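You operate a simulated robot arm through the tools that you are given. There is no shell and no other tool. Be economical: measure what you need, move in short steps, check, and stop when the job is done.

You are at the controls of a simulated robot arm. One attempt, no reset.

JOB
Link the sampler board with the blue tube and set 2.9 L/min.
Fine: push the tube home on the valve barb and the pump barb, turn the inlet lever to the blue inlet, pump lever on (it lifts 20 kPa at most), then turn the trim knob till the display shows the figure; leave the pump running.

It is judged by the outcome, as a careful person would: the job done as asked, and still so three seconds after it is handed in. It fails if anything else is knocked over, pushed out of place, dropped, spilled or broken.

ROBOT AND FRAMES
A 7-joint arm with a two-finger parallel gripper, fixed in place. Base frame: the origin is at the foot of the arm, x ahead of it, y to its left, z up; the work surface is at about z = 0.8. Units: m, rad, N and s.
With the tool pointing down near the work surface it reaches from about 0.28 to 0.74 m from the base axis. Its first joint turns from -2.007 to 2.007 rad. Payload 3.91 kg.
The TCP is the grasp point between the finger pads, 0.03 m short of the fingertips. In the tool frame z runs along the fingers and y along their closing line. The gripper opens to 0.11 m. The fingers are 0.02 m wide and 0.01 m thick; the gripper's body (0.048 by 0.112 m) begins 0.055 m behind the TCP.
Orientation is that of the tool frame in the base frame, as [roll, pitch, yaw] about the fixed x, y, z axes, in that order (R = Rz(yaw) Ry(pitch) Rx(roll)). With the fingers straight down and closing along the base's y, the tool's x points along the base's -x, its y along +y and its z along -z.

CONTROLS
- The arm moves only by the tool play_rows. Its argument "rows" is a list of rows, each an object of numbers (a shift or turn left out is 0, a gripper value left out holds the last): "x", "y", "z": the shift along the base's x, y, z in m; "wx", "wy", "wz": the turn, a rotation vector about the base's x, y, z in rad; "claw": the gripper command, from -1 (shut) to 1 (fully open), values between in proportion. In form: [{"x": .., "y": .., "z": .., "wx": .., "wy": .., "wz": .., "claw": ..}, ...]. A call has 1 to 8 rows; each row is the pose to reach, as a shift and turn from the pose commanded when the call began. A row lasts 0.2 s, in which the tool goes at most 0.05 m and 0.15 rad; a call with a longer step from one row to the next is refused whole, and so is a gripper value outside its range. Where a pose cannot be reached the arm comes as near as it can. A force on the tool above 40 N (or 10 N above the force at the start of the call, whichever is more), or a blocked arm, ends the call early, and 0.2 s more pass. Each finger travels about 0.108 m/s and halts on what it meets, pressing with about 21 N; the grip force reading is that of the motor and also rises with nothing between the fingers. The clock runs only during rows and for 0.2 s after the last one: add rows that repeat a pose to give the fingers time. The reply holds the time, the measured pose of the TCP, the force on the tool along the base axes, the opening and the grip force, in the units named above and with some noise, with the torque about the TCP (base axes, N m) and any sound that the robot's microphone picked up.
- Cameras (640 x 400 px; columns grow to the right, rows downward): "scene" is fixed at [0.3985, 0.6502, 1.5857]; the picture's right is [-0.66, 0.75, 0.00], its down [0.62, 0.54, -0.57] and it looks along [-0.43, -0.37, -0.82] (base axes); focal length 303 px, centre (320, 200). "wrist" rides on the gripper at [0.072, 0.017, -0.104] in the tool frame; the picture's right is [-0.23, 0.97, 0.00], its down [-0.76, -0.18, -0.62] and it looks along [-0.61, -0.14, 0.78] (tool axes); focal length 222 px, centre (320, 200). There is no depth. A picture from a camera that has moved, and an enlarged one, comes with that camera's place and axes in the base frame and with its lens.
- capture(camera): a new picture of that camera. No time passes.
- raise_lower(by): slides the trunk up (or, below 0, down) by that many m; the arm rides with it, the base frame stays. It gives what a move gives, with no picture.
- close_up(camera, box): a new picture of the part [left, top, right, bottom] of that camera's present view, enlarged. No time passes.
- close_job(): hands the job in; it is judged then, once.

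Work in short steps. Places have to be worked out from the pictures, the camera data and where the tool is seen: move nearer, look again, correct. Check each grasp and each placing, and mend what went wrong. You have 120 turns and 64 pictures in all, those below and enlarged ones among them. Open the gripper and draw the arm clear of the work before you hand the job in, unless the task says otherwise; then end with one line.

The tools are called after "Request:" by a JSON object that holds its "op" and its "data". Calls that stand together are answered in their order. play_rows: Moves the arm, as the interface text tells. Its arguments: {"type":"object","properties":{"rows":{"type":"array","items":{"type":"object","properties":{"x":{"type":"number"},"y":{"type":"number"},"z":{"type":"number"},"wx":{"type":"number"},"wy":{"type":"number"},"wz":{"type":"number"},"claw":{"type":"number"}}}}},"required":["rows"]} The other tools are called the same way: raise_lower (by) slides the trunk up or down; capture (camera) takes a picture; close_up (camera, box) takes an enlarged picture of a part of a camera's view; close_job () hands the job in.

At the start:

```text
time_s: 0.0
position: [-0.0045, 0.5174, 1.2188]
orientation: [3.141, 0.0, -3.14]
wrist_force: [0.7, 1.2, -0.1]
wrist_torque: [-0.03, -0.04, -0.02]
opening: 0.1099
gripper_force: 0.1
trunk travel left (down, up): [-0.825, 0.165]
```

scene: 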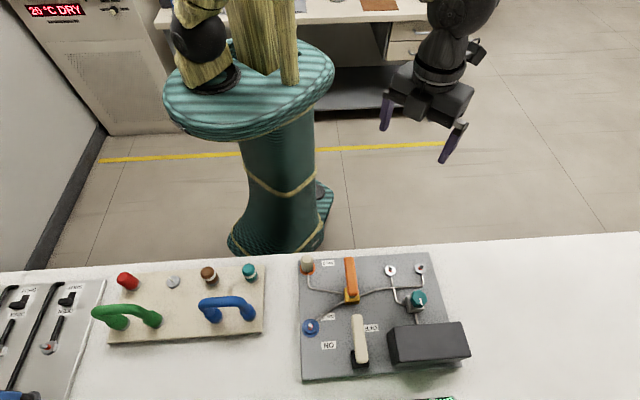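
wrist: 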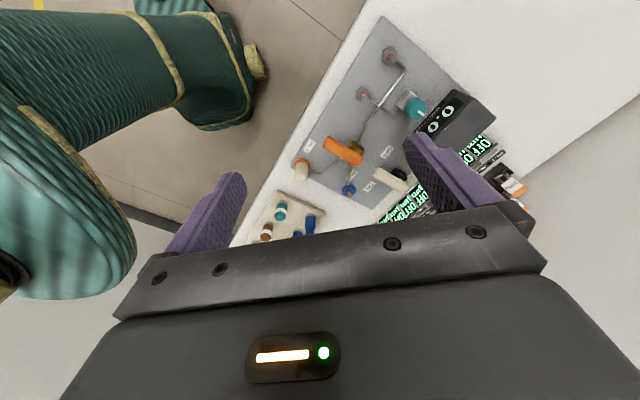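

I'll look at the board and the tray in enlarged pictures before moving.

Request:
{"op": "close_up", "data": {"camera": "scene", "box": [280, 240, 480, 400]}}

Request:
{"op": "close_up", "data": {"camera": "scene", "box": [80, 250, 280, 375]}}

Request:
{"op": "close_up", "data": {"camera": "wrist", "box": [240, 20, 540, 240]}}

```text
2.50 times, centred on (380, 320) of scene
camera zoom: at [0.3985, 0.6502, 1.5857], right [-0.66, 0.75, 0.0], down [0.62, 0.54, -0.57], along [-0.43, -0.37, -0.82], focal length 757 px, centre (170, -100)
```

zoom: 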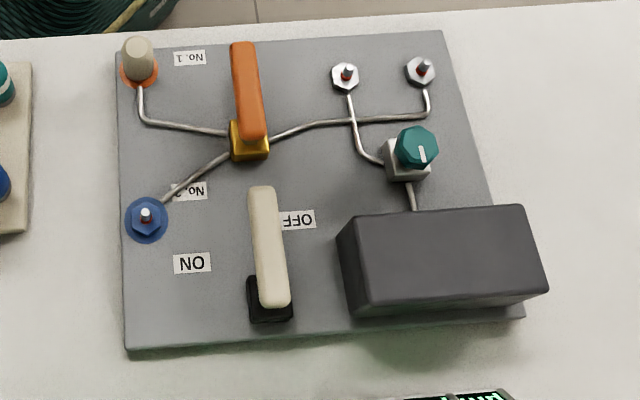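

```text
3.20 times, centred on (180, 312) of scene
camera zoom: at [0.3985, 0.6502, 1.5857], right [-0.66, 0.75, 0.0], down [0.62, 0.54, -0.57], along [-0.43, -0.37, -0.82], focal length 969 px, centre (768, -160)
```

zoom: 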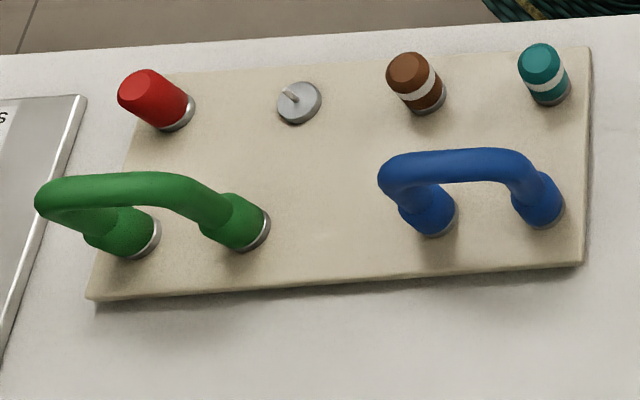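

```text
1.82 times, centred on (390, 130) of wrist
camera zoom: at [-0.0775, 0.5338, 1.3227], right [0.23, 0.97, 0.0], down [0.76, -0.18, 0.62], along [0.61, -0.14, -0.78], focal length 404 px, centre (193, 327)
```

zoom: 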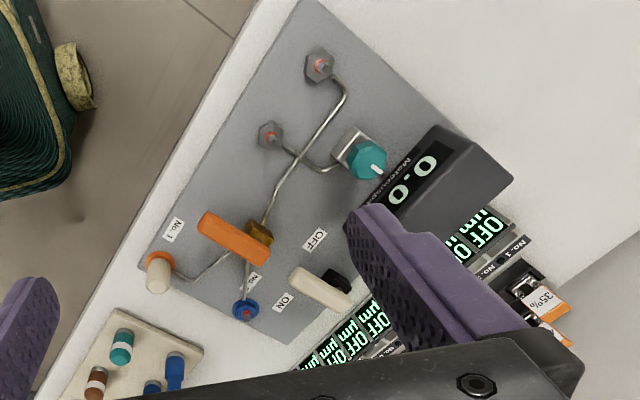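

Estimates so far: valve/pump barbs near (0.05, 0.593) and (-0.007, 0.650). The blue tube ends are near (0.429, 0.340) and (0.371, 0.398), with the same span and direction. I'll bring the wrist camera closer over the board.

Request:
{"op": "play_rows", "data": {"rows": [{"x": 0, "y": 0.03, "z": -0.035}, {"x": 0, "y": 0.06, "z": -0.07}, {"x": 0, "y": 0.09, "z": -0.105}, {"x": 0, "y": 0.12, "z": -0.14}, {"x": 0, "y": 0.135, "z": -0.175}, {"x": 0, "y": 0.14, "z": -0.2}]}}

Request:
{"op": "close_up", "data": {"camera": "wrist", "box": [100, 0, 580, 300]}}

```text
time_s: 1.4
position: [-0.002, 0.6575, 1.0205]
orientation: [3.141, -0.003, -3.139]
wrist_force: [0.6, 0.5, -0.1]
wrist_torque: [-0.01, 0.04, 0.02]
opening: 0.1101
gripper_force: 0.0
trunk travel left (down, up): [-0.825, 0.165]
```

```text
1.33 times, centred on (340, 150) of wrist
camera zoom: at [-0.0753, 0.6739, 1.1232], right [0.23, 0.97, 0.0], down [0.76, -0.18, 0.62], along [0.61, -0.14, -0.78], focal length 296 px, centre (293, 267)
```

zoom: 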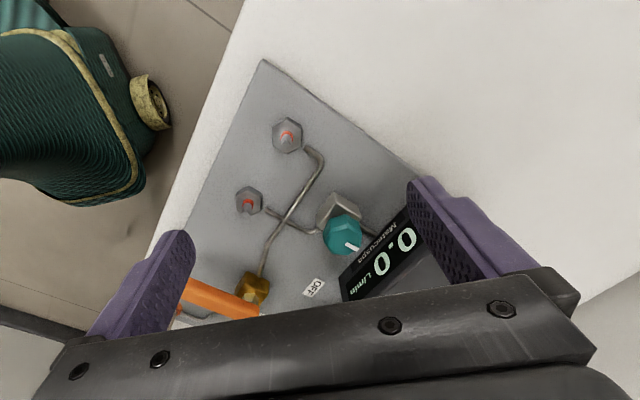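

Barbs confirmed near (0.055, 0.594) and (0.001, 0.651). Next I shift the camera over the levers and display.

Request:
{"op": "play_rows", "data": {"rows": [{"x": -0.02, "y": -0.0, "z": 0.04}, {"x": -0.01, "y": 0.02, "z": 0.08}, {"x": 0.0, "y": 0.03, "z": 0.1}]}}

Request:
{"op": "capture", "data": {"camera": "wrist"}}

```text
time_s: 2.2
position: [-0.0041, 0.6867, 1.1193]
orientation: [3.141, 0.0, -3.141]
wrist_force: [0.1, 0.1, -0.1]
wrist_torque: [-0.02, -0.02, 0.01]
opening: 0.1103
gripper_force: 0.1
trunk travel left (down, up): [-0.825, 0.165]
```

```text
57 pictures are left
camera wrist: at [-0.0764, 0.7043, 1.2228], right [0.23, 0.97, 0.0], down [0.76, -0.18, 0.62], along [0.61, -0.14, -0.78], focal length 222 px, centre (320, 200)
```

wrist: 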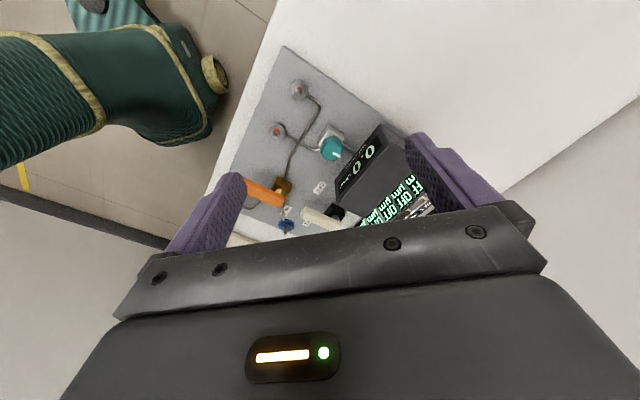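

I'll move +x so the levers come clear of the fingers.

Request:
{"op": "play_rows", "data": {"rows": [{"x": 0.05, "y": -0.01}, {"x": 0.1, "y": -0.03, "z": -0.03}, {"x": 0.14, "y": -0.03, "z": -0.06}]}}

Request:
{"op": "close_up", "data": {"camera": "wrist", "box": [140, 0, 540, 250]}}

```text
refused: row 1 steps farther than a row can; nothing moved
```

```text
1.60 times, centred on (340, 125) of wrist
camera zoom: at [-0.0764, 0.7043, 1.2228], right [0.23, 0.97, 0.0], down [0.76, -0.18, 0.62], along [0.61, -0.14, -0.78], focal length 355 px, centre (288, 320)
```

zoom: 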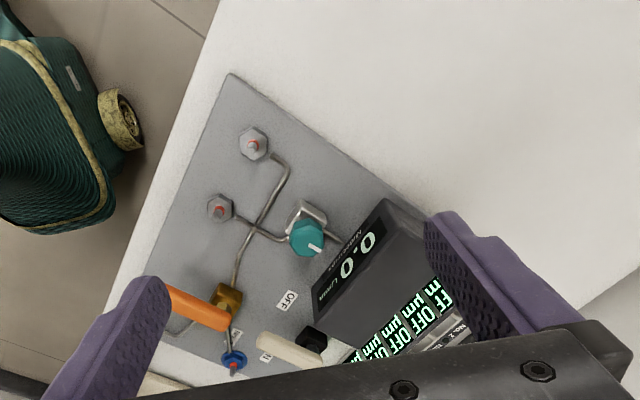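

The step was too long and nothing moved, so I'll use smaller steps.

Request:
{"op": "play_rows", "data": {"rows": [{"x": 0.045, "y": -0.005}, {"x": 0.085, "y": -0.015, "z": -0.02}, {"x": 0.125, "y": -0.025, "z": -0.04}, {"x": 0.15, "y": -0.03, "z": -0.05}]}}

Request:
{"op": "close_up", "data": {"camera": "wrist", "box": [140, 0, 540, 250]}}

```text
time_s: 3.2
position: [0.1479, 0.6569, 1.0662]
orientation: [3.141, 0.0, -3.141]
wrist_force: [0.7, 0.2, -0.1]
wrist_torque: [0.04, -0.01, -0.03]
opening: 0.1098
gripper_force: 0.1
trunk travel left (down, up): [-0.825, 0.165]
```

```text
1.60 times, centred on (340, 125) of wrist
camera zoom: at [0.0745, 0.6735, 1.1708], right [0.23, 0.97, 0.0], down [0.76, -0.18, 0.62], along [0.61, -0.14, -0.78], focal length 355 px, centre (288, 320)
```

zoom: 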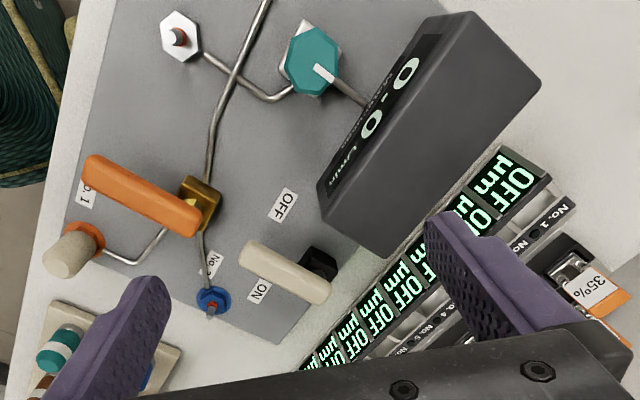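

The lever handles sit at about z 0.865. The orange one is pivoted near (0.182, 0.558) and points at No.1; the white one points at OFF. Tube first: I'll go above the blue tube and yaw -45° so the fingers close across its span.

Request:
{"op": "play_rows", "data": {"rows": [{"x": 0.027, "y": -0.033, "wz": -0.1}, {"x": 0.054, "y": -0.066, "wz": -0.2}, {"x": 0.081, "y": -0.1, "wz": -0.3}, {"x": 0.108, "y": -0.133, "wz": -0.4}, {"x": 0.135, "y": -0.166, "wz": -0.5}, {"x": 0.162, "y": -0.2, "wz": -0.6}, {"x": 0.189, "y": -0.233, "wz": -0.7}, {"x": 0.216, "y": -0.25, "wz": -0.785}]}}

Request:
{"op": "capture", "data": {"camera": "wrist"}}

```text
time_s: 5.0
position: [0.3619, 0.4074, 1.0718]
orientation: [3.141, -0.001, 2.356]
wrist_force: [-0.3, -0.5, 0.6]
wrist_torque: [0.01, 0.02, 0.03]
opening: 0.1101
gripper_force: 0.2
trunk travel left (down, up): [-0.825, 0.165]
```

```text
54 pictures are left
camera wrist: at [0.3224, 0.47, 1.1746], right [0.85, 0.53, 0.0], down [0.41, -0.66, 0.62], along [0.33, -0.53, -0.78], focal length 222 px, centre (320, 200)
```

wrist: 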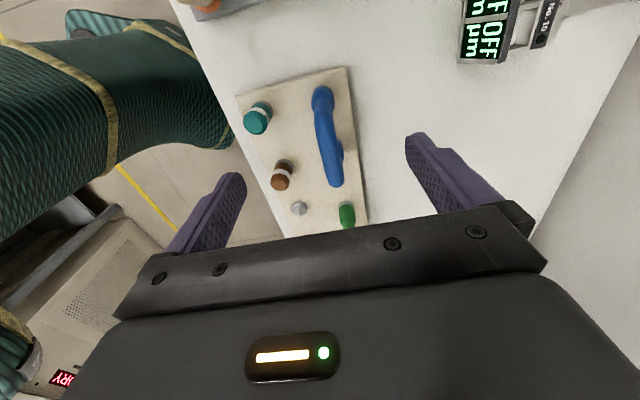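

I'll enlarge the tube to measure it.

Request:
{"op": "close_up", "data": {"camera": "wrist", "box": [220, 50, 420, 240]}}

```text
2.11 times, centred on (320, 145) of wrist
camera zoom: at [0.3224, 0.47, 1.1746], right [0.85, 0.53, 0.0], down [0.41, -0.66, 0.62], along [0.33, -0.53, -0.78], focal length 468 px, centre (320, 316)
```

zoom: 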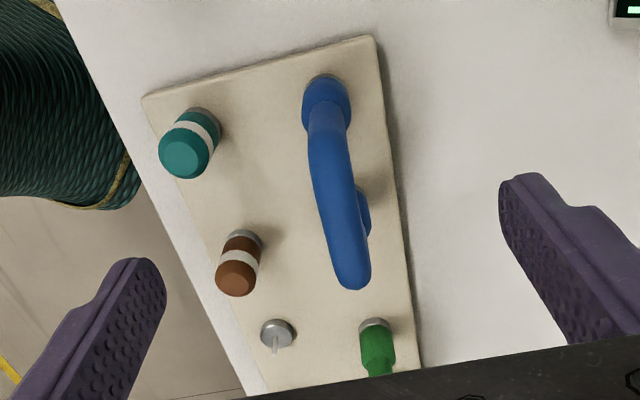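

The crown is at about z 0.895 and the tube is about 25 mm thick. I estimate the centre at (0.398, 0.370). I'll descend to just above it and check.

Request:
{"op": "play_rows", "data": {"rows": [{"x": 0.012, "y": -0.012, "z": -0.035, "claw": 0.3}, {"x": 0.024, "y": -0.024, "z": -0.07}, {"x": 0.036, "y": -0.037, "z": -0.1}, {"x": 0.036, "y": -0.037, "z": -0.115}]}}

Request:
{"op": "capture", "data": {"camera": "wrist"}}

Request:
{"op": "close_up", "data": {"camera": "scene", "box": [80, 225, 280, 350]}}

```text
time_s: 6.0
position: [0.3962, 0.3699, 0.9525]
orientation: [-3.141, 0.0, 2.359]
wrist_force: [-0.6, 0.5, 0.5]
wrist_torque: [-0.02, 0.03, 0.0]
opening: 0.0714
gripper_force: 0.0
trunk travel left (down, up): [-0.825, 0.165]
```

```text
52 pictures are left
camera wrist: at [0.3571, 0.4326, 1.0565], right [0.85, 0.53, 0.0], down [0.41, -0.66, 0.62], along [0.33, -0.53, -0.78], focal length 222 px, centre (320, 200)
```

wrist: 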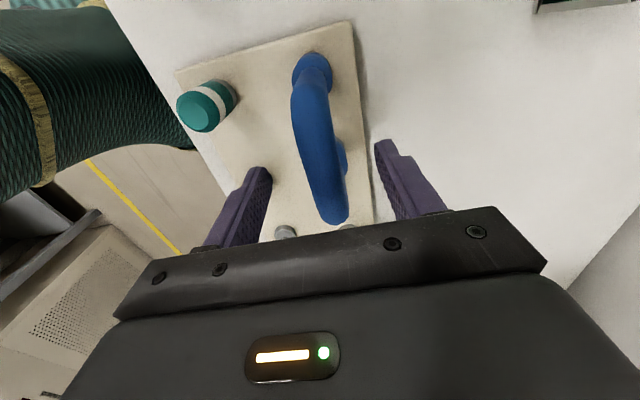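

```text
3.20 times, centred on (180, 288) of scene
camera zoom: at [0.3985, 0.6502, 1.5857], right [-0.66, 0.75, 0.0], down [0.62, 0.54, -0.57], along [-0.43, -0.37, -0.82], focal length 969 px, centre (768, -80)
```

zoom: 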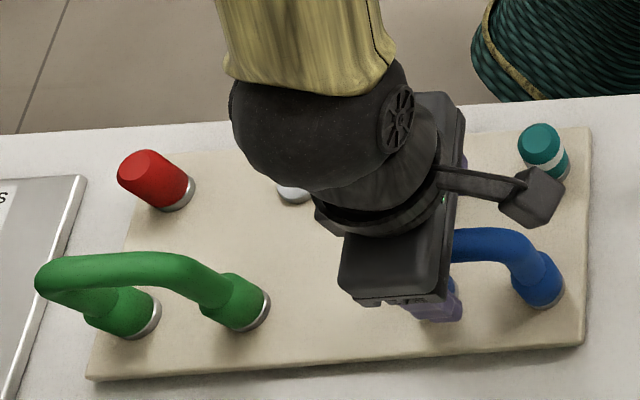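

The tube is centred between the fingers in the wrist view. I'll descend to the crown and close.

Request:
{"op": "play_rows", "data": {"rows": [{"z": -0.03}, {"z": -0.058}, {"z": -0.058, "claw": -1}, {"z": -0.058}, {"z": -0.058}]}}

Request:
{"op": "capture", "data": {"camera": "wrist"}}

Request:
{"op": "close_up", "data": {"camera": "scene", "box": [80, 225, 280, 350]}}

```text
time_s: 7.2
position: [0.3974, 0.3698, 0.8956]
orientation: [3.14, 0.001, 2.357]
wrist_force: [2.6, 0.8, 10.6]
wrist_torque: [-0.02, 0.04, 0.0]
opening: 0.0214
gripper_force: 20.9
trunk travel left (down, up): [-0.825, 0.165]
```

```text
50 pictures are left
camera wrist: at [0.3578, 0.4329, 0.9996], right [0.85, 0.53, 0.0], down [0.41, -0.66, 0.62], along [0.33, -0.53, -0.78], focal length 222 px, centre (320, 200)
```

wrist: 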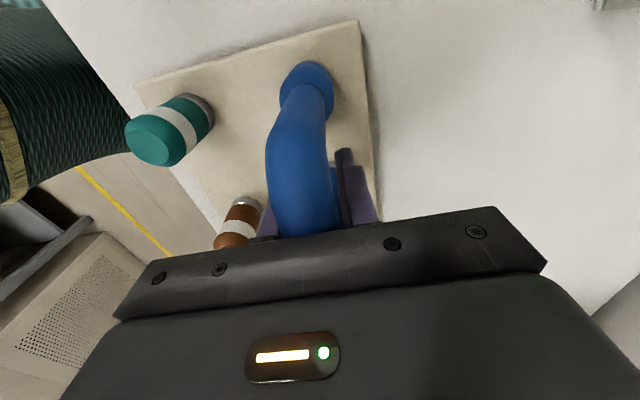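

```text
3.20 times, centred on (180, 288) of scene
camera zoom: at [0.3985, 0.6502, 1.5857], right [-0.66, 0.75, 0.0], down [0.62, 0.54, -0.57], along [-0.43, -0.37, -0.82], focal length 969 px, centre (768, -80)
```

zoom: 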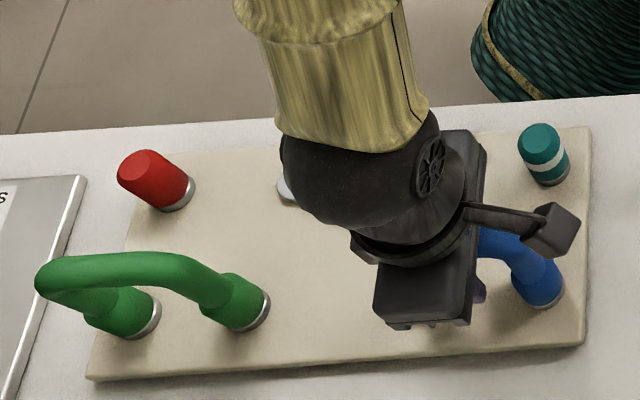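

It's gripped at 21 mm. I'll lift straight up in small steps.

Request:
{"op": "play_rows", "data": {"rows": [{"z": 0.01}, {"z": 0.02}, {"z": 0.035}, {"z": 0.05}]}}

Request:
{"op": "close_up", "data": {"camera": "scene", "box": [80, 225, 280, 350]}}

```text
time_s: 8.2
position: [0.3966, 0.3714, 0.9466]
orientation: [3.141, -0.001, 2.357]
wrist_force: [-0.2, -0.8, -1.2]
wrist_torque: [0.02, 0.03, 0.03]
opening: 0.0212
gripper_force: 21.2
trunk travel left (down, up): [-0.825, 0.165]
```

```text
3.20 times, centred on (180, 288) of scene
camera zoom: at [0.3985, 0.6502, 1.5857], right [-0.66, 0.75, 0.0], down [0.62, 0.54, -0.57], along [-0.43, -0.37, -0.82], focal length 969 px, centre (768, -80)
```

zoom: 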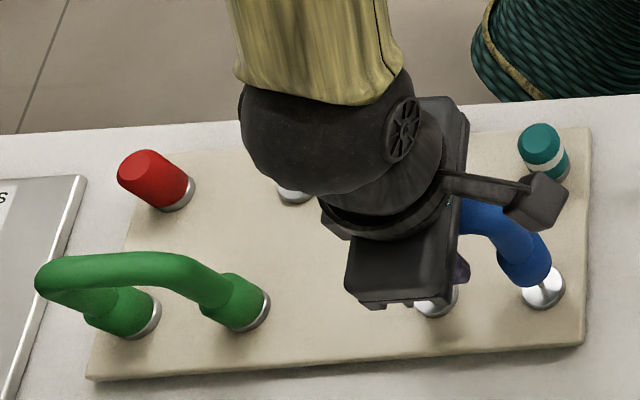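

The tube is off and the bare pegs are visible. By scene measurement the pegs' midpoint is (0.398, 0.369) and the barbs' is about (0.021, 0.620), same 80 mm span. I'll carry it over at height.

Request:
{"op": "play_rows", "data": {"rows": [{"z": 0.03}, {"x": -0.035, "y": 0.023, "z": 0.055}, {"x": -0.07, "y": 0.047, "z": 0.06}, {"x": -0.108, "y": 0.072, "z": 0.06}, {"x": -0.146, "y": 0.097, "z": 0.06}, {"x": -0.184, "y": 0.122, "z": 0.06}, {"x": -0.222, "y": 0.147, "z": 0.06}, {"x": -0.25, "y": 0.166, "z": 0.06}]}}

Request:
{"op": "play_rows", "data": {"rows": [{"x": -0.035, "y": 0.023}, {"x": -0.07, "y": 0.047}, {"x": -0.105, "y": 0.07}, {"x": -0.127, "y": 0.084}]}}

Request:
{"op": "capture", "data": {"camera": "wrist"}}

Request:
{"op": "close_up", "data": {"camera": "scene", "box": [290, 190, 490, 315]}}

```text
time_s: 10.0
position: [0.1446, 0.5379, 1.0049]
orientation: [3.141, -0.001, 2.358]
wrist_force: [0.5, 0.3, -1.2]
wrist_torque: [0.01, -0.01, 0.02]
opening: 0.0214
gripper_force: 20.9
trunk travel left (down, up): [-0.825, 0.165]
```

```text
time_s: 11.0
position: [0.0169, 0.6212, 1.0052]
orientation: [-3.14, -0.001, 2.358]
wrist_force: [0.8, -0.7, -0.8]
wrist_torque: [0.03, 0.01, -0.01]
opening: 0.0209
gripper_force: 20.8
trunk travel left (down, up): [-0.825, 0.165]
```

```text
47 pictures are left
camera wrist: at [-0.0224, 0.6841, 1.1087], right [0.85, 0.53, 0.0], down [0.41, -0.66, 0.62], along [0.33, -0.53, -0.78], focal length 222 px, centre (320, 200)
```

wrist: 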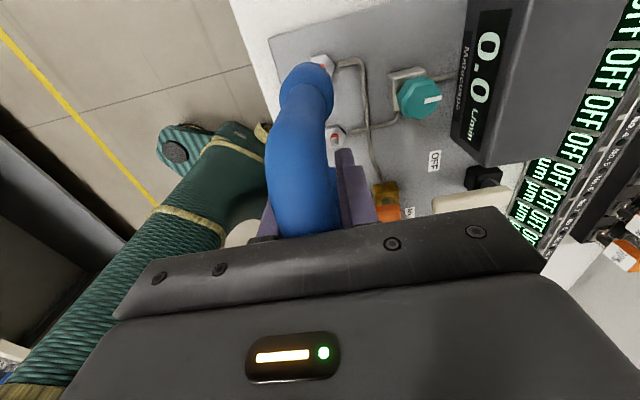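

```text
3.20 times, centred on (390, 252) of scene
camera zoom: at [0.3985, 0.6502, 1.5857], right [-0.66, 0.75, 0.0], down [0.62, 0.54, -0.57], along [-0.43, -0.37, -0.82], focal length 969 px, centre (96, 32)
```

zoom: 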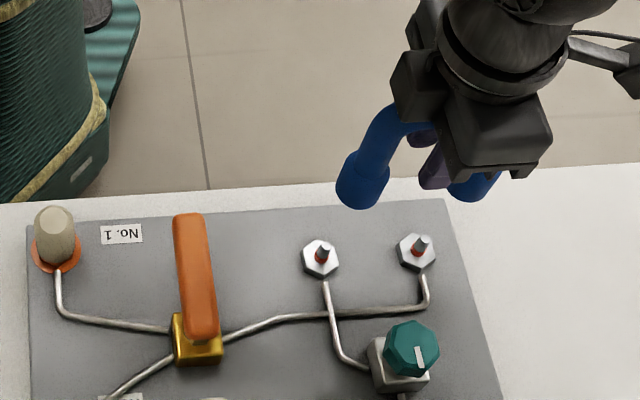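

Scene gives the barb midpoint as (0.021, 0.620); the wrist gives (0.030, 0.622). I'll lower to just above the barb tips at a compromise point and compare the ends to the barbs directly.

Request:
{"op": "play_rows", "data": {"rows": [{"x": 0.006, "y": 0.0, "z": -0.03}, {"x": 0.007, "y": 0.0, "z": -0.06}, {"x": 0.007, "y": 0.0, "z": -0.066}]}}

Request:
{"op": "close_up", "data": {"camera": "wrist", "box": [220, 0, 420, 240]}}

Request:
{"op": "close_up", "data": {"camera": "scene", "box": [350, 220, 450, 300]}}

```text
time_s: 11.8
position: [0.0274, 0.6214, 0.9396]
orientation: [3.141, -0.001, 2.36]
wrist_force: [-0.3, -0.4, -1.9]
wrist_torque: [-0.01, -0.02, 0.0]
opening: 0.0212
gripper_force: 20.9
trunk travel left (down, up): [-0.825, 0.165]
```

```text
1.67 times, centred on (320, 120) of wrist
camera zoom: at [-0.0127, 0.6837, 1.0428], right [0.85, 0.53, 0.0], down [0.41, -0.66, 0.62], along [0.33, -0.53, -0.78], focal length 370 px, centre (320, 333)
```

zoom: 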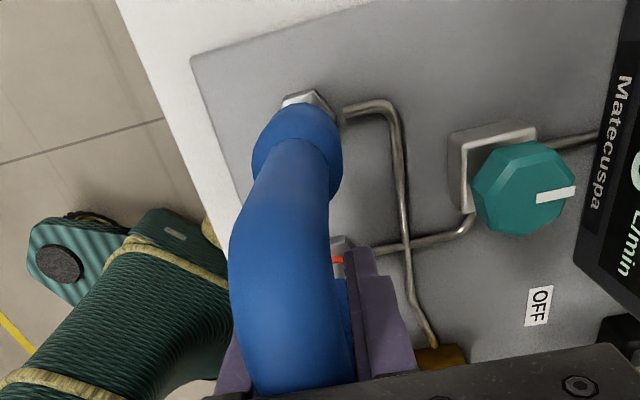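

```text
5.00 times, centred on (400, 260) of scene
camera zoom: at [0.3985, 0.6502, 1.5857], right [-0.66, 0.75, 0.0], down [0.62, 0.54, -0.57], along [-0.43, -0.37, -0.82], focal length 1514 px, centre (-80, -100)
```

zoom: 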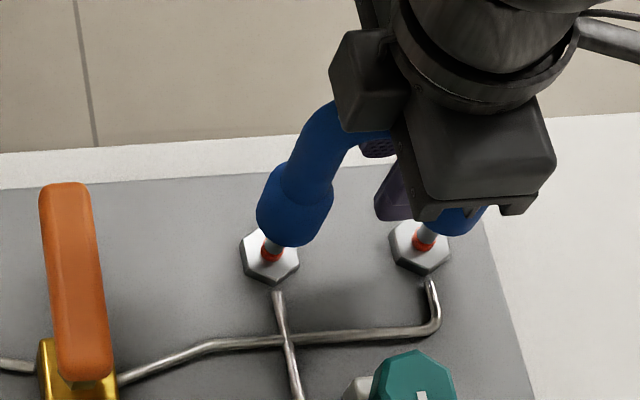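

The ends are just above the barbs and nearly aligned. I need larger views to get the remaining few mm.

Request:
{"op": "close_up", "data": {"camera": "scene", "box": [390, 240, 454, 280]}}

Request:
{"op": "close_up", "data": {"camera": "wrist", "box": [260, 30, 356, 170]}}

```text
10.00 times, centred on (422, 260) of scene
camera zoom: at [0.3985, 0.6502, 1.5857], right [-0.66, 0.75, 0.0], down [0.62, 0.54, -0.57], along [-0.43, -0.37, -0.82], focal length 3029 px, centre (-700, -400)
```

zoom: 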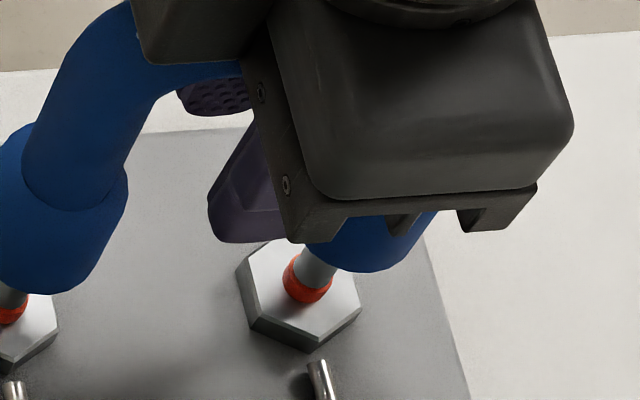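

```text
2.86 times, centred on (308, 100) of wrist
camera zoom: at [-0.0127, 0.6837, 1.0428], right [0.85, 0.53, 0.0], down [0.41, -0.66, 0.62], along [0.33, -0.53, -0.78], focal length 635 px, centre (354, 486)
```

zoom: 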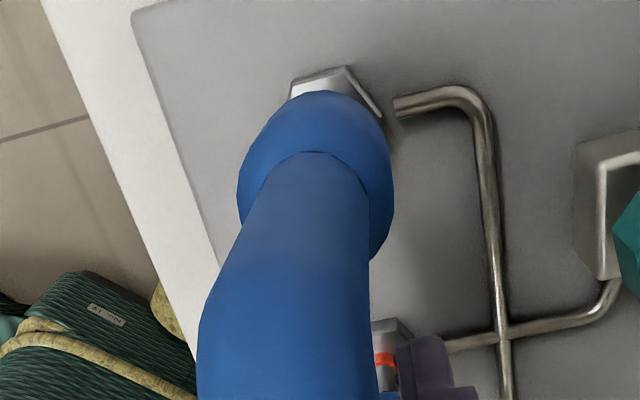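

Both views agree the tube must go about 3.5 mm along +u and 2.7 mm along +n, i.e. about +4.5 mm in x. I'll shift and recheck.

Request:
{"op": "play_rows", "data": {"rows": [{"x": 0.0045, "y": -0.0006}, {"x": 0.0045, "y": -0.0006}]}}

Request:
{"op": "close_up", "data": {"camera": "scene", "box": [358, 235, 438, 285]}}

Request:
{"op": "close_up", "data": {"camera": "wrist", "box": [260, 30, 356, 170]}}

```text
time_s: 12.4
position: [0.0314, 0.6196, 0.9386]
orientation: [3.141, 0.002, 2.358]
wrist_force: [-0.8, -0.3, -1.1]
wrist_torque: [0.03, 0.02, 0.0]
opening: 0.0213
gripper_force: 21.0
trunk travel left (down, up): [-0.825, 0.165]
```

```text
8.00 times, centred on (398, 260) of scene
camera zoom: at [0.3985, 0.6502, 1.5857], right [-0.66, 0.75, 0.0], down [0.62, 0.54, -0.57], along [-0.43, -0.37, -0.82], focal length 2423 px, centre (-304, -280)
```

zoom: 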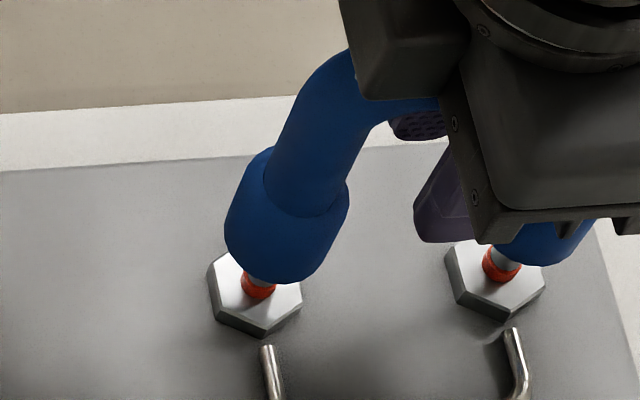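

```text
2.86 times, centred on (308, 100) of wrist
camera zoom: at [-0.0085, 0.6831, 1.0433], right [0.85, 0.53, 0.0], down [0.41, -0.66, 0.62], along [0.33, -0.53, -0.78], focal length 635 px, centre (354, 486)
```

zoom: 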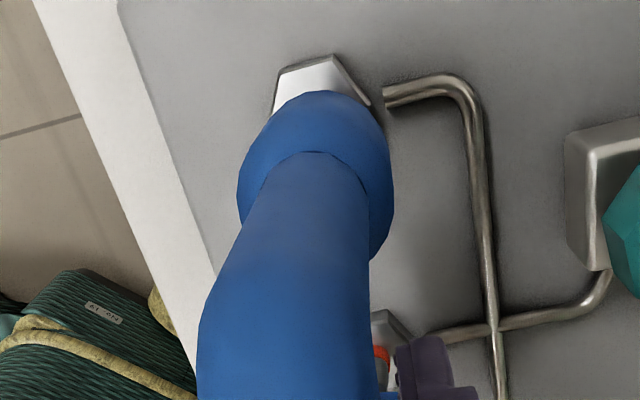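

Alignment now looks right within about 2 mm in both views. I'll lower gently and watch the force.

Request:
{"op": "play_rows", "data": {"rows": [{"z": -0.005}, {"z": -0.01}, {"z": -0.015}, {"z": -0.018}]}}

Request:
{"op": "close_up", "data": {"camera": "scene", "box": [358, 235, 438, 285]}}

Request:
{"op": "close_up", "data": {"camera": "wrist", "box": [260, 30, 356, 170]}}

```text
time_s: 13.4
position: [0.0334, 0.62, 0.9218]
orientation: [3.141, 0.0, 2.357]
wrist_force: [1.0, 0.3, -1.6]
wrist_torque: [0.02, 0.01, 0.0]
opening: 0.0211
gripper_force: 20.9
trunk travel left (down, up): [-0.825, 0.165]
```

```text
8.00 times, centred on (398, 260) of scene
camera zoom: at [0.3985, 0.6502, 1.5857], right [-0.66, 0.75, 0.0], down [0.62, 0.54, -0.57], along [-0.43, -0.37, -0.82], focal length 2423 px, centre (-304, -280)
```

zoom: 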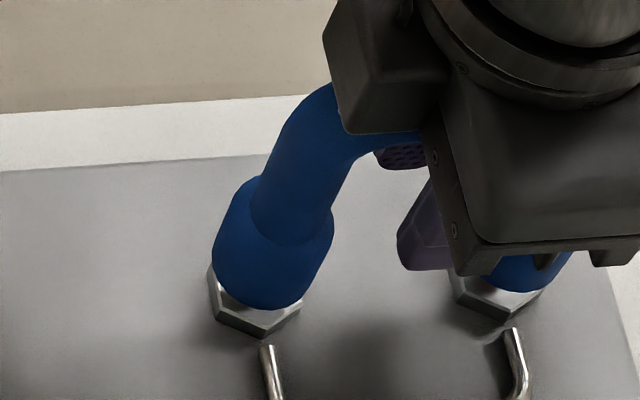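

```text
2.86 times, centred on (308, 100) of wrist
camera zoom: at [-0.0068, 0.6834, 1.0255], right [0.85, 0.53, 0.0], down [0.41, -0.66, 0.62], along [0.33, -0.53, -0.78], focal length 635 px, centre (354, 486)
```

zoom: 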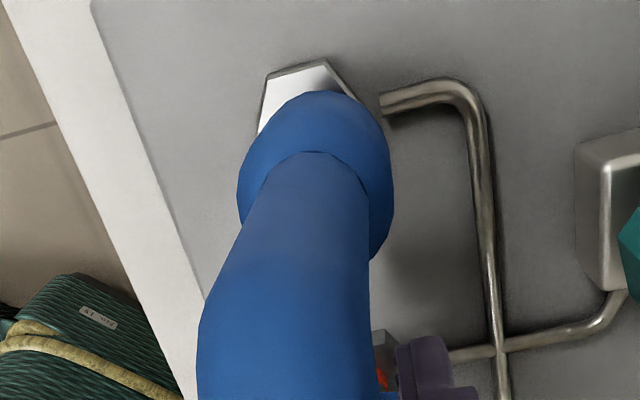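

There's no contact force with the collars about 12 mm above the hex faces, so the barbs seem to have entered. I'll keep lowering.

Request:
{"op": "play_rows", "data": {"rows": [{"z": -0.003}, {"z": -0.006}, {"z": -0.008}]}}

Request:
{"op": "close_up", "data": {"camera": "scene", "box": [358, 235, 438, 285]}}

```text
time_s: 14.2
position: [0.0331, 0.62, 0.9202]
orientation: [3.134, -0.006, 2.356]
wrist_force: [2.5, -0.9, 34.7]
wrist_torque: [-0.13, -0.1, 0.03]
opening: 0.0212
gripper_force: 20.8
trunk travel left (down, up): [-0.825, 0.165]
```

```text
8.00 times, centred on (398, 260) of scene
camera zoom: at [0.3985, 0.6502, 1.5857], right [-0.66, 0.75, 0.0], down [0.62, 0.54, -0.57], along [-0.43, -0.37, -0.82], focal length 2423 px, centre (-304, -280)
```

zoom: 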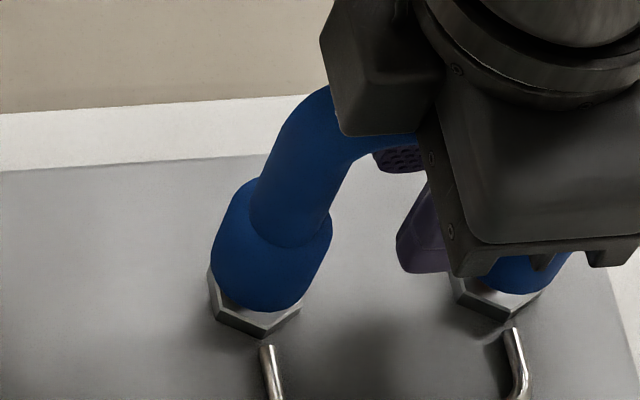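

Contact at 35 N with the tube ends on the barb tips, so it's slightly off. Reworking the outlines in both views, the tube is about 4.5 mm too far along +u and 2.5 mm along +n. I'll back off, shift and look again.

Request:
{"op": "play_rows", "data": {"rows": [{"z": 0.006}, {"z": 0.014}, {"z": 0.014, "x": -0.0052, "y": 0.0014}, {"z": 0.014, "x": -0.0052, "y": 0.0014}]}}

Request:
{"op": "close_up", "data": {"camera": "scene", "box": [358, 235, 438, 285]}}

Request:
{"op": "close_up", "data": {"camera": "wrist", "box": [260, 30, 356, 170]}}

```text
time_s: 15.2
position: [0.027, 0.6195, 0.9279]
orientation: [-3.138, 0.0, 2.359]
wrist_force: [-0.2, -0.4, -1.0]
wrist_torque: [-0.03, 0.0, 0.01]
opening: 0.0211
gripper_force: 21.0
trunk travel left (down, up): [-0.825, 0.165]
```

```text
8.00 times, centred on (398, 260) of scene
camera zoom: at [0.3985, 0.6502, 1.5857], right [-0.66, 0.75, 0.0], down [0.62, 0.54, -0.57], along [-0.43, -0.37, -0.82], focal length 2423 px, centre (-304, -280)
```

zoom: 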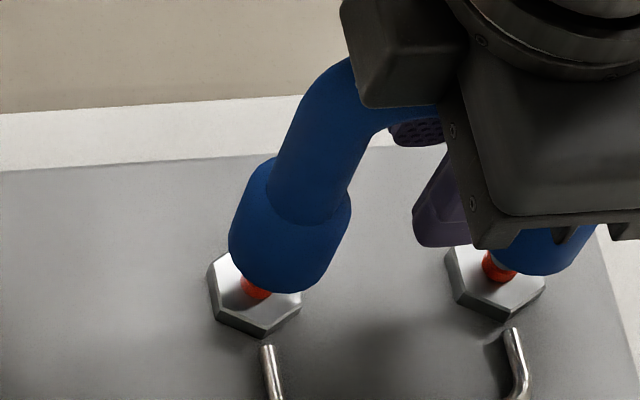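

```text
2.86 times, centred on (308, 100) of wrist
camera zoom: at [-0.0132, 0.6834, 1.0312], right [0.85, 0.53, 0.0], down [0.41, -0.66, 0.62], along [0.33, -0.53, -0.78], focal length 635 px, centre (354, 486)
```

zoom: 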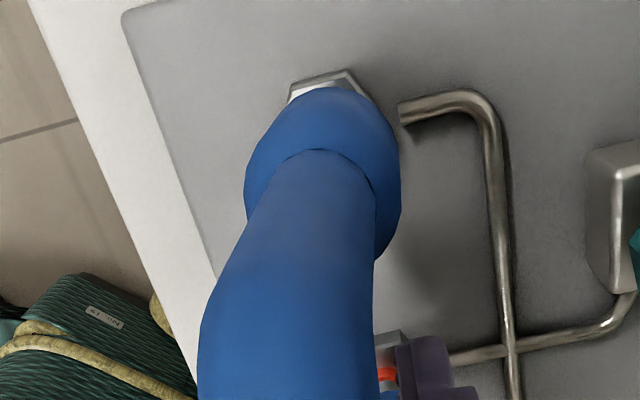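

Both views now show the collars centred on the barbs within about 1 mm. I'll lower again and watch the force.

Request:
{"op": "play_rows", "data": {"rows": [{"x": 0.0005, "y": 0.0006, "z": -0.004}, {"x": 0.0005, "y": 0.0006, "z": -0.007}, {"x": 0.0005, "y": 0.0006, "z": -0.01}, {"x": 0.0005, "y": 0.0006, "z": -0.013}]}}

```text
time_s: 16.2
position: [0.0267, 0.6216, 0.9148]
orientation: [-3.14, 0.003, 2.36]
wrist_force: [-2.3, -1.7, 1.2]
wrist_torque: [-0.29, 0.05, -0.1]
opening: 0.021
gripper_force: 21.0
trunk travel left (down, up): [-0.825, 0.165]
```

It has passed the earlier contact height with little force, so the barbs are in the bores. I'll continue down.

Request:
{"op": "play_rows", "data": {"rows": [{"z": -0.003}, {"z": -0.006}, {"z": -0.009}, {"z": -0.012}]}}

Request:
{"op": "close_up", "data": {"camera": "scene", "box": [358, 235, 438, 285]}}

```text
time_s: 17.2
position: [0.0274, 0.621, 0.9042]
orientation: [3.14, 0.0, 2.357]
wrist_force: [0.3, 0.3, 9.0]
wrist_torque: [0.0, -0.02, -0.02]
opening: 0.0213
gripper_force: 21.2
trunk travel left (down, up): [-0.825, 0.165]
```

```text
8.00 times, centred on (398, 260) of scene
camera zoom: at [0.3985, 0.6502, 1.5857], right [-0.66, 0.75, 0.0], down [0.62, 0.54, -0.57], along [-0.43, -0.37, -0.82], focal length 2423 px, centre (-304, -280)
```

zoom: 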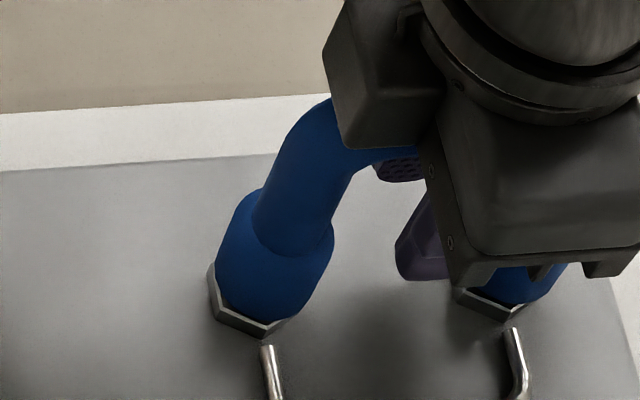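

It's sliding on with about 9 N of friction. I'll push further toward a hard stop.

Request:
{"op": "play_rows", "data": {"rows": [{"z": -0.003}, {"z": -0.006}, {"z": -0.009}, {"z": -0.012}]}}

Request:
{"op": "close_up", "data": {"camera": "scene", "box": [358, 235, 438, 285]}}

```text
time_s: 18.2
position: [0.0284, 0.6223, 0.8948]
orientation: [3.134, -0.004, 2.356]
wrist_force: [5.7, -1.3, 29.5]
wrist_torque: [-0.23, 0.06, 0.04]
opening: 0.0212
gripper_force: 21.1
trunk travel left (down, up): [-0.825, 0.165]
```

```text
8.00 times, centred on (398, 260) of scene
camera zoom: at [0.3985, 0.6502, 1.5857], right [-0.66, 0.75, 0.0], down [0.62, 0.54, -0.57], along [-0.43, -0.37, -0.82], focal length 2423 px, centre (-304, -280)
```

zoom: 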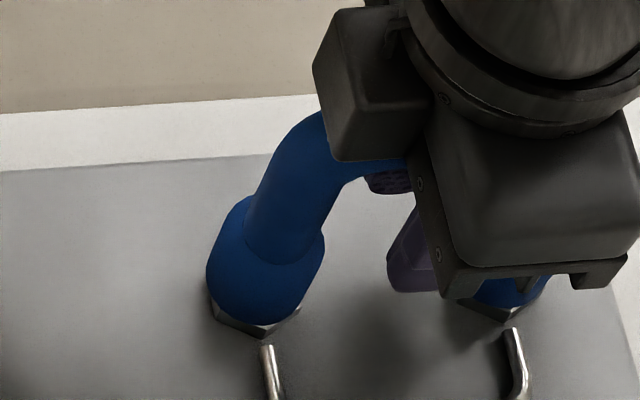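

Force is up to 30 N near the expected seated height. I'll press a little more to see whether it moves or is bottomed.

Request:
{"op": "play_rows", "data": {"rows": [{"z": -0.003}, {"z": -0.005}, {"z": -0.007}, {"z": -0.007}]}}

Request:
{"op": "close_up", "data": {"camera": "scene", "box": [358, 235, 438, 285]}}

```text
time_s: 18.6
position: [0.0287, 0.6219, 0.8953]
orientation: [3.133, -0.008, 2.357]
wrist_force: [4.0, -9.2, 17.8]
wrist_torque: [0.14, 0.14, 0.07]
opening: 0.0211
gripper_force: 21.4
trunk travel left (down, up): [-0.825, 0.165]
stopped in row 1: the force on the tool passed its limit at 44 N (the readings are from after the stop); the commanded pose is now the measured one
```

```text
8.00 times, centred on (398, 260) of scene
camera zoom: at [0.3985, 0.6502, 1.5857], right [-0.66, 0.75, 0.0], down [0.62, 0.54, -0.57], along [-0.43, -0.37, -0.82], focal length 2423 px, centre (-304, -280)
```

zoom: 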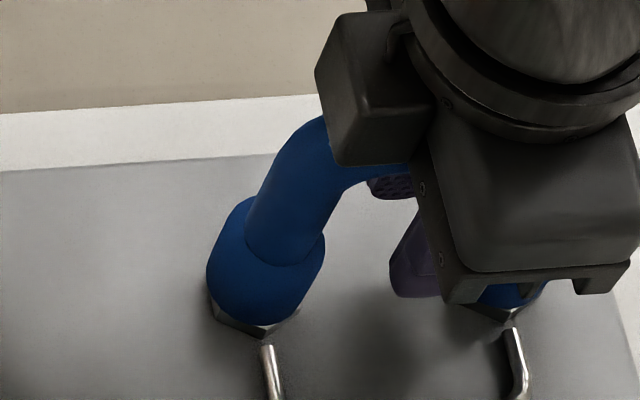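

It hit a hard stop at 44 N without moving, so it looks seated. I'll release, rise and inspect both ends.

Request:
{"op": "play_rows", "data": {"rows": [{"claw": 0.2}, {"claw": 0.2}, {"z": 0.03}, {"z": 0.07}, {"z": 0.11}, {"z": 0.13}]}}

Request:
{"op": "close_up", "data": {"camera": "scene", "box": [358, 235, 438, 285]}}

Request:
{"op": "close_up", "data": {"camera": "wrist", "box": [240, 0, 440, 200]}}

```text
time_s: 20.0
position: [0.0283, 0.625, 1.024]
orientation: [3.133, -0.005, 2.358]
wrist_force: [0.0, -0.7, 0.0]
wrist_torque: [0.01, 0.0, 0.01]
opening: 0.066
gripper_force: 0.0
trunk travel left (down, up): [-0.825, 0.165]
```

```text
8.00 times, centred on (398, 260) of scene
camera zoom: at [0.3985, 0.6502, 1.5857], right [-0.66, 0.75, 0.0], down [0.62, 0.54, -0.57], along [-0.43, -0.37, -0.82], focal length 2423 px, centre (-304, -280)
```

zoom: 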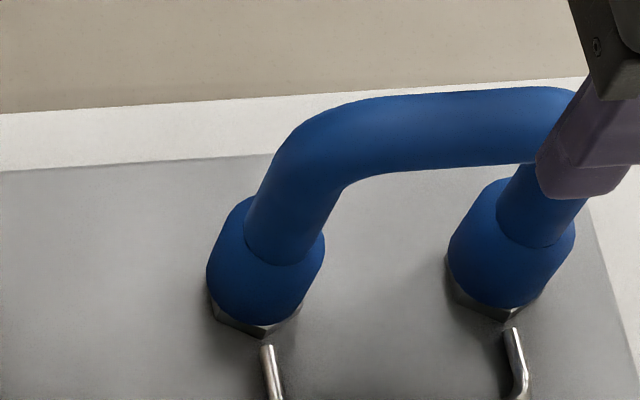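

```text
2.00 times, centred on (340, 100) of wrist
camera zoom: at [-0.0126, 0.6867, 1.1274], right [0.85, 0.53, 0.0], down [0.41, -0.67, 0.62], along [0.33, -0.52, -0.79], focal length 444 px, centre (280, 400)
```

zoom: 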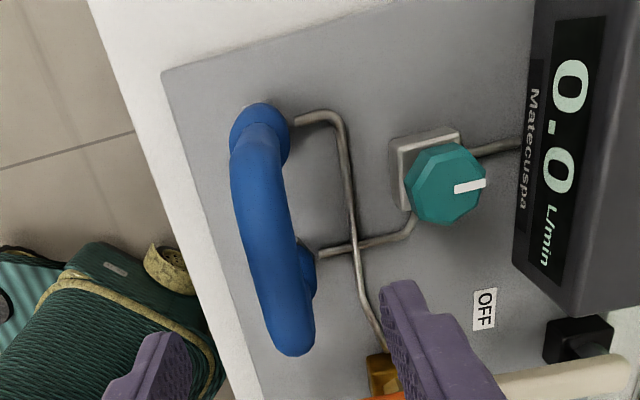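

The tube is seated on both barbs. Next is the inlet lever: pivot about (0.176, 0.562), tip about (0.117, 0.502). I'll close the fingers and go beside the handle on its -u side, staying high first.

Request:
{"op": "play_rows", "data": {"rows": [{"x": 0.028, "y": -0.028, "z": 0, "claw": -1}, {"x": 0.056, "y": -0.058, "z": 0}, {"x": 0.083, "y": -0.086, "z": -0.03}, {"x": 0.083, "y": -0.086, "z": -0.07}, {"x": 0.083, "y": -0.086, "z": -0.09}]}}

Request:
{"op": "capture", "data": {"camera": "wrist"}}

Request:
{"op": "close_up", "data": {"camera": "scene", "box": [290, 225, 450, 345]}}

```text
time_s: 21.2
position: [0.1091, 0.5372, 0.9315]
orientation: [3.134, -0.006, 2.356]
wrist_force: [-0.3, -0.5, 0.8]
wrist_torque: [0.05, 0.01, -0.02]
opening: 0.0
gripper_force: 20.4
trunk travel left (down, up): [-0.825, 0.165]
```

```text
29 pictures are left
camera wrist: at [0.0703, 0.6008, 1.036], right [0.85, 0.53, 0.0], down [0.41, -0.67, 0.62], along [0.33, -0.52, -0.79], focal length 222 px, centre (320, 200)
```

wrist: 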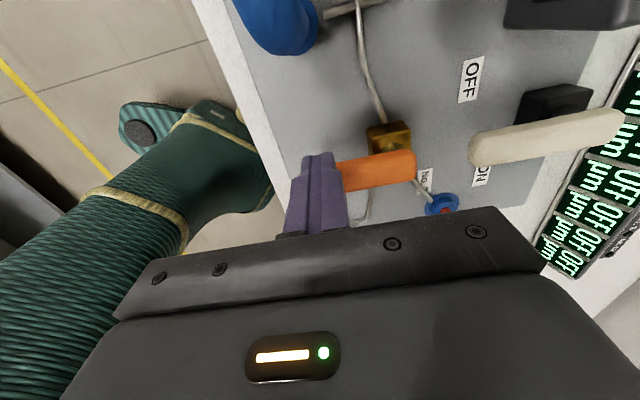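

```text
3.33 times, centred on (370, 285) of scene
camera zoom: at [0.3985, 0.6502, 1.5857], right [-0.66, 0.75, 0.0], down [0.62, 0.54, -0.57], along [-0.43, -0.37, -0.82], focal length 1010 px, centre (153, -83)
```

zoom: 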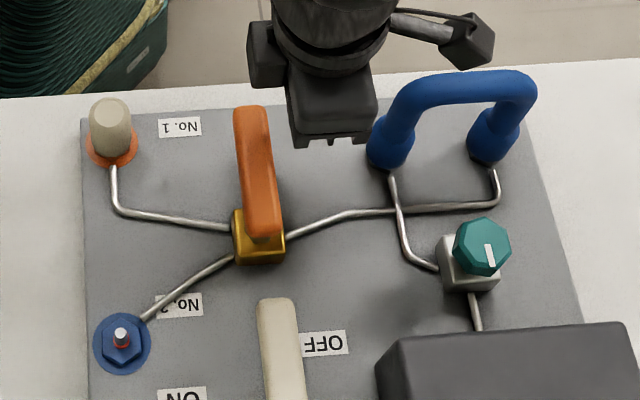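

The fingers are about 1 cm clear on the -u side of the handle. I'll lower beside it, then sweep a first part of the arc.

Request:
{"op": "play_rows", "data": {"rows": [{"z": -0.025}, {"z": -0.052}, {"x": 0.008, "y": -0.008, "z": -0.052}, {"x": 0.016, "y": -0.016, "z": -0.052}, {"x": 0.023, "y": -0.023, "z": -0.052}]}}

Request:
{"op": "close_up", "data": {"camera": "scene", "box": [290, 225, 450, 345]}}

```text
time_s: 22.4
position: [0.1342, 0.515, 0.8793]
orientation: [3.135, -0.006, 2.358]
wrist_force: [0.2, -0.5, -0.4]
wrist_torque: [0.0, 0.0, -0.01]
opening: 0.0
gripper_force: 20.8
trunk travel left (down, up): [-0.825, 0.165]
```

```text
3.33 times, centred on (370, 285) of scene
camera zoom: at [0.3985, 0.6502, 1.5857], right [-0.66, 0.75, 0.0], down [0.62, 0.54, -0.57], along [-0.43, -0.37, -0.82], focal length 1010 px, centre (153, -83)
```

zoom: 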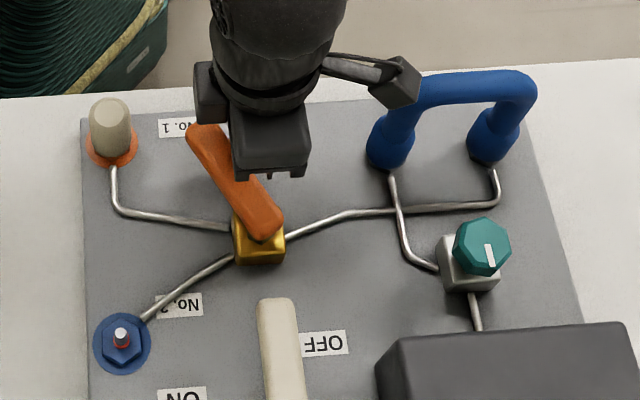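

The lever turns easily (about 20° so far). I'll continue along the arc toward 90°.

Request:
{"op": "play_rows", "data": {"rows": [{"x": 0.008, "y": -0.006}, {"x": 0.016, "y": -0.011}, {"x": 0.025, "y": -0.0145}, {"x": 0.035, "y": -0.0165}, {"x": 0.045, "y": -0.0168}, {"x": 0.054, "y": -0.016}, {"x": 0.063, "y": -0.0135}, {"x": 0.07, "y": -0.011}]}}

Request:
{"op": "close_up", "data": {"camera": "scene", "box": [290, 225, 450, 345]}}

```text
time_s: 24.2
position: [0.1989, 0.5019, 0.8803]
orientation: [3.14, -0.003, 2.359]
wrist_force: [-13.1, -10.3, -8.2]
wrist_torque: [-0.2, -0.2, 0.17]
opening: 0.0
gripper_force: 20.7
trunk travel left (down, up): [-0.825, 0.165]
```

```text
3.33 times, centred on (370, 285) of scene
camera zoom: at [0.3985, 0.6502, 1.5857], right [-0.66, 0.75, 0.0], down [0.62, 0.54, -0.57], along [-0.43, -0.37, -0.82], focal length 1010 px, centre (153, -83)
```

zoom: 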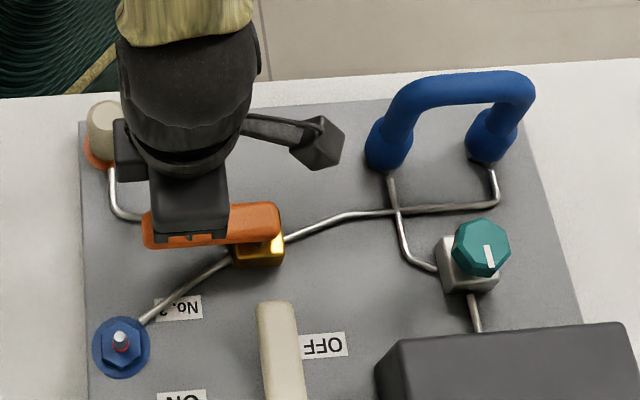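

The lever is at the stop (17 N), pointing at the blue No.2 side. I'll back off, lift clear, and check for any board movement.

Request:
{"op": "play_rows", "data": {"rows": [{"x": -0.008, "y": -0.008}, {"x": -0.015, "y": -0.015}, {"x": -0.015, "y": -0.015, "z": 0.04}, {"x": -0.015, "y": -0.015, "z": 0.08}, {"x": -0.02, "y": 0.02, "z": 0.11}, {"x": -0.05, "y": 0.05, "z": 0.12}, {"x": -0.07, "y": 0.08, "z": 0.12}]}}

Request:
{"op": "close_up", "data": {"camera": "scene", "box": [280, 240, 480, 400]}}

```text
time_s: 25.8
position: [0.1326, 0.5809, 1.002]
orientation: [3.136, -0.004, 2.357]
wrist_force: [0.3, 0.3, 0.3]
wrist_torque: [-0.03, -0.02, 0.02]
opening: 0.0
gripper_force: 21.1
trunk travel left (down, up): [-0.825, 0.165]
```

```text
2.50 times, centred on (380, 320) of scene
camera zoom: at [0.3985, 0.6502, 1.5857], right [-0.66, 0.75, 0.0], down [0.62, 0.54, -0.57], along [-0.43, -0.37, -0.82], focal length 757 px, centre (170, -100)
```

zoom: 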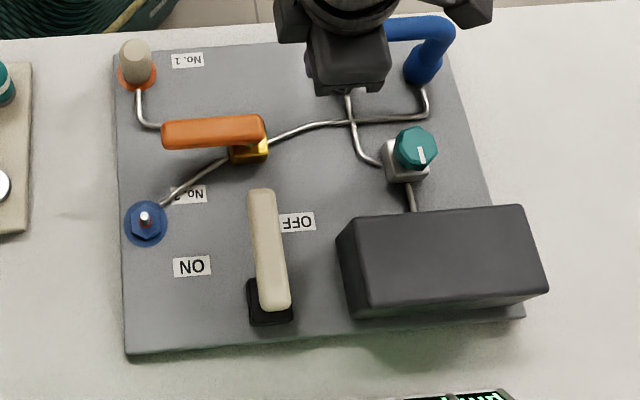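

The lever points to the blue inlet. The board turned slightly (about 3 mm at a corner), so I'll be gentler at the next stop. The pump lever pivot is about (0.274, 0.653), tip about (0.221, 0.602); I'll go to its -u side.

Request:
{"op": "play_rows", "data": {"rows": [{"x": 0.027, "y": 0.018}, {"x": 0.054, "y": 0.036}, {"x": 0.08, "y": 0.053}, {"x": 0.08, "y": 0.053, "z": -0.04}, {"x": 0.08, "y": 0.053, "z": -0.075}]}}

Request:
{"op": "capture", "data": {"camera": "wrist"}}

Request:
{"op": "close_up", "data": {"camera": "scene", "box": [290, 255, 480, 395]}}

```text
time_s: 27.0
position: [0.2131, 0.6363, 0.9265]
orientation: [3.134, -0.006, 2.359]
wrist_force: [0.5, -0.2, 0.0]
wrist_torque: [-0.02, -0.01, 0.02]
opening: 0.0002
gripper_force: 20.9
trunk travel left (down, up): [-0.825, 0.165]
```

```text
24 pictures are left
camera wrist: at [0.1738, 0.698, 1.0305], right [0.85, 0.53, 0.01], down [0.41, -0.67, 0.62], along [0.33, -0.52, -0.79], focal length 222 px, centre (320, 200)
```

wrist: 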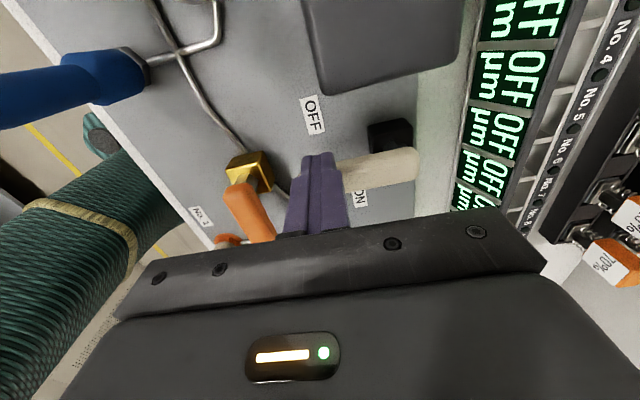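

```text
2.86 times, centred on (385, 325) of scene
camera zoom: at [0.3985, 0.6502, 1.5857], right [-0.66, 0.75, 0.0], down [0.62, 0.54, -0.57], along [-0.43, -0.37, -0.82], focal length 865 px, centre (134, -157)
```

zoom: 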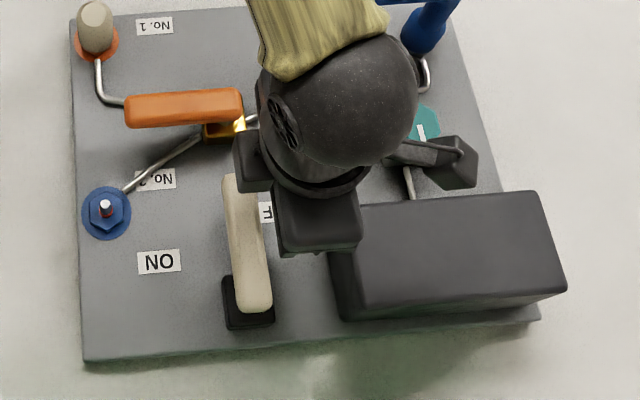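

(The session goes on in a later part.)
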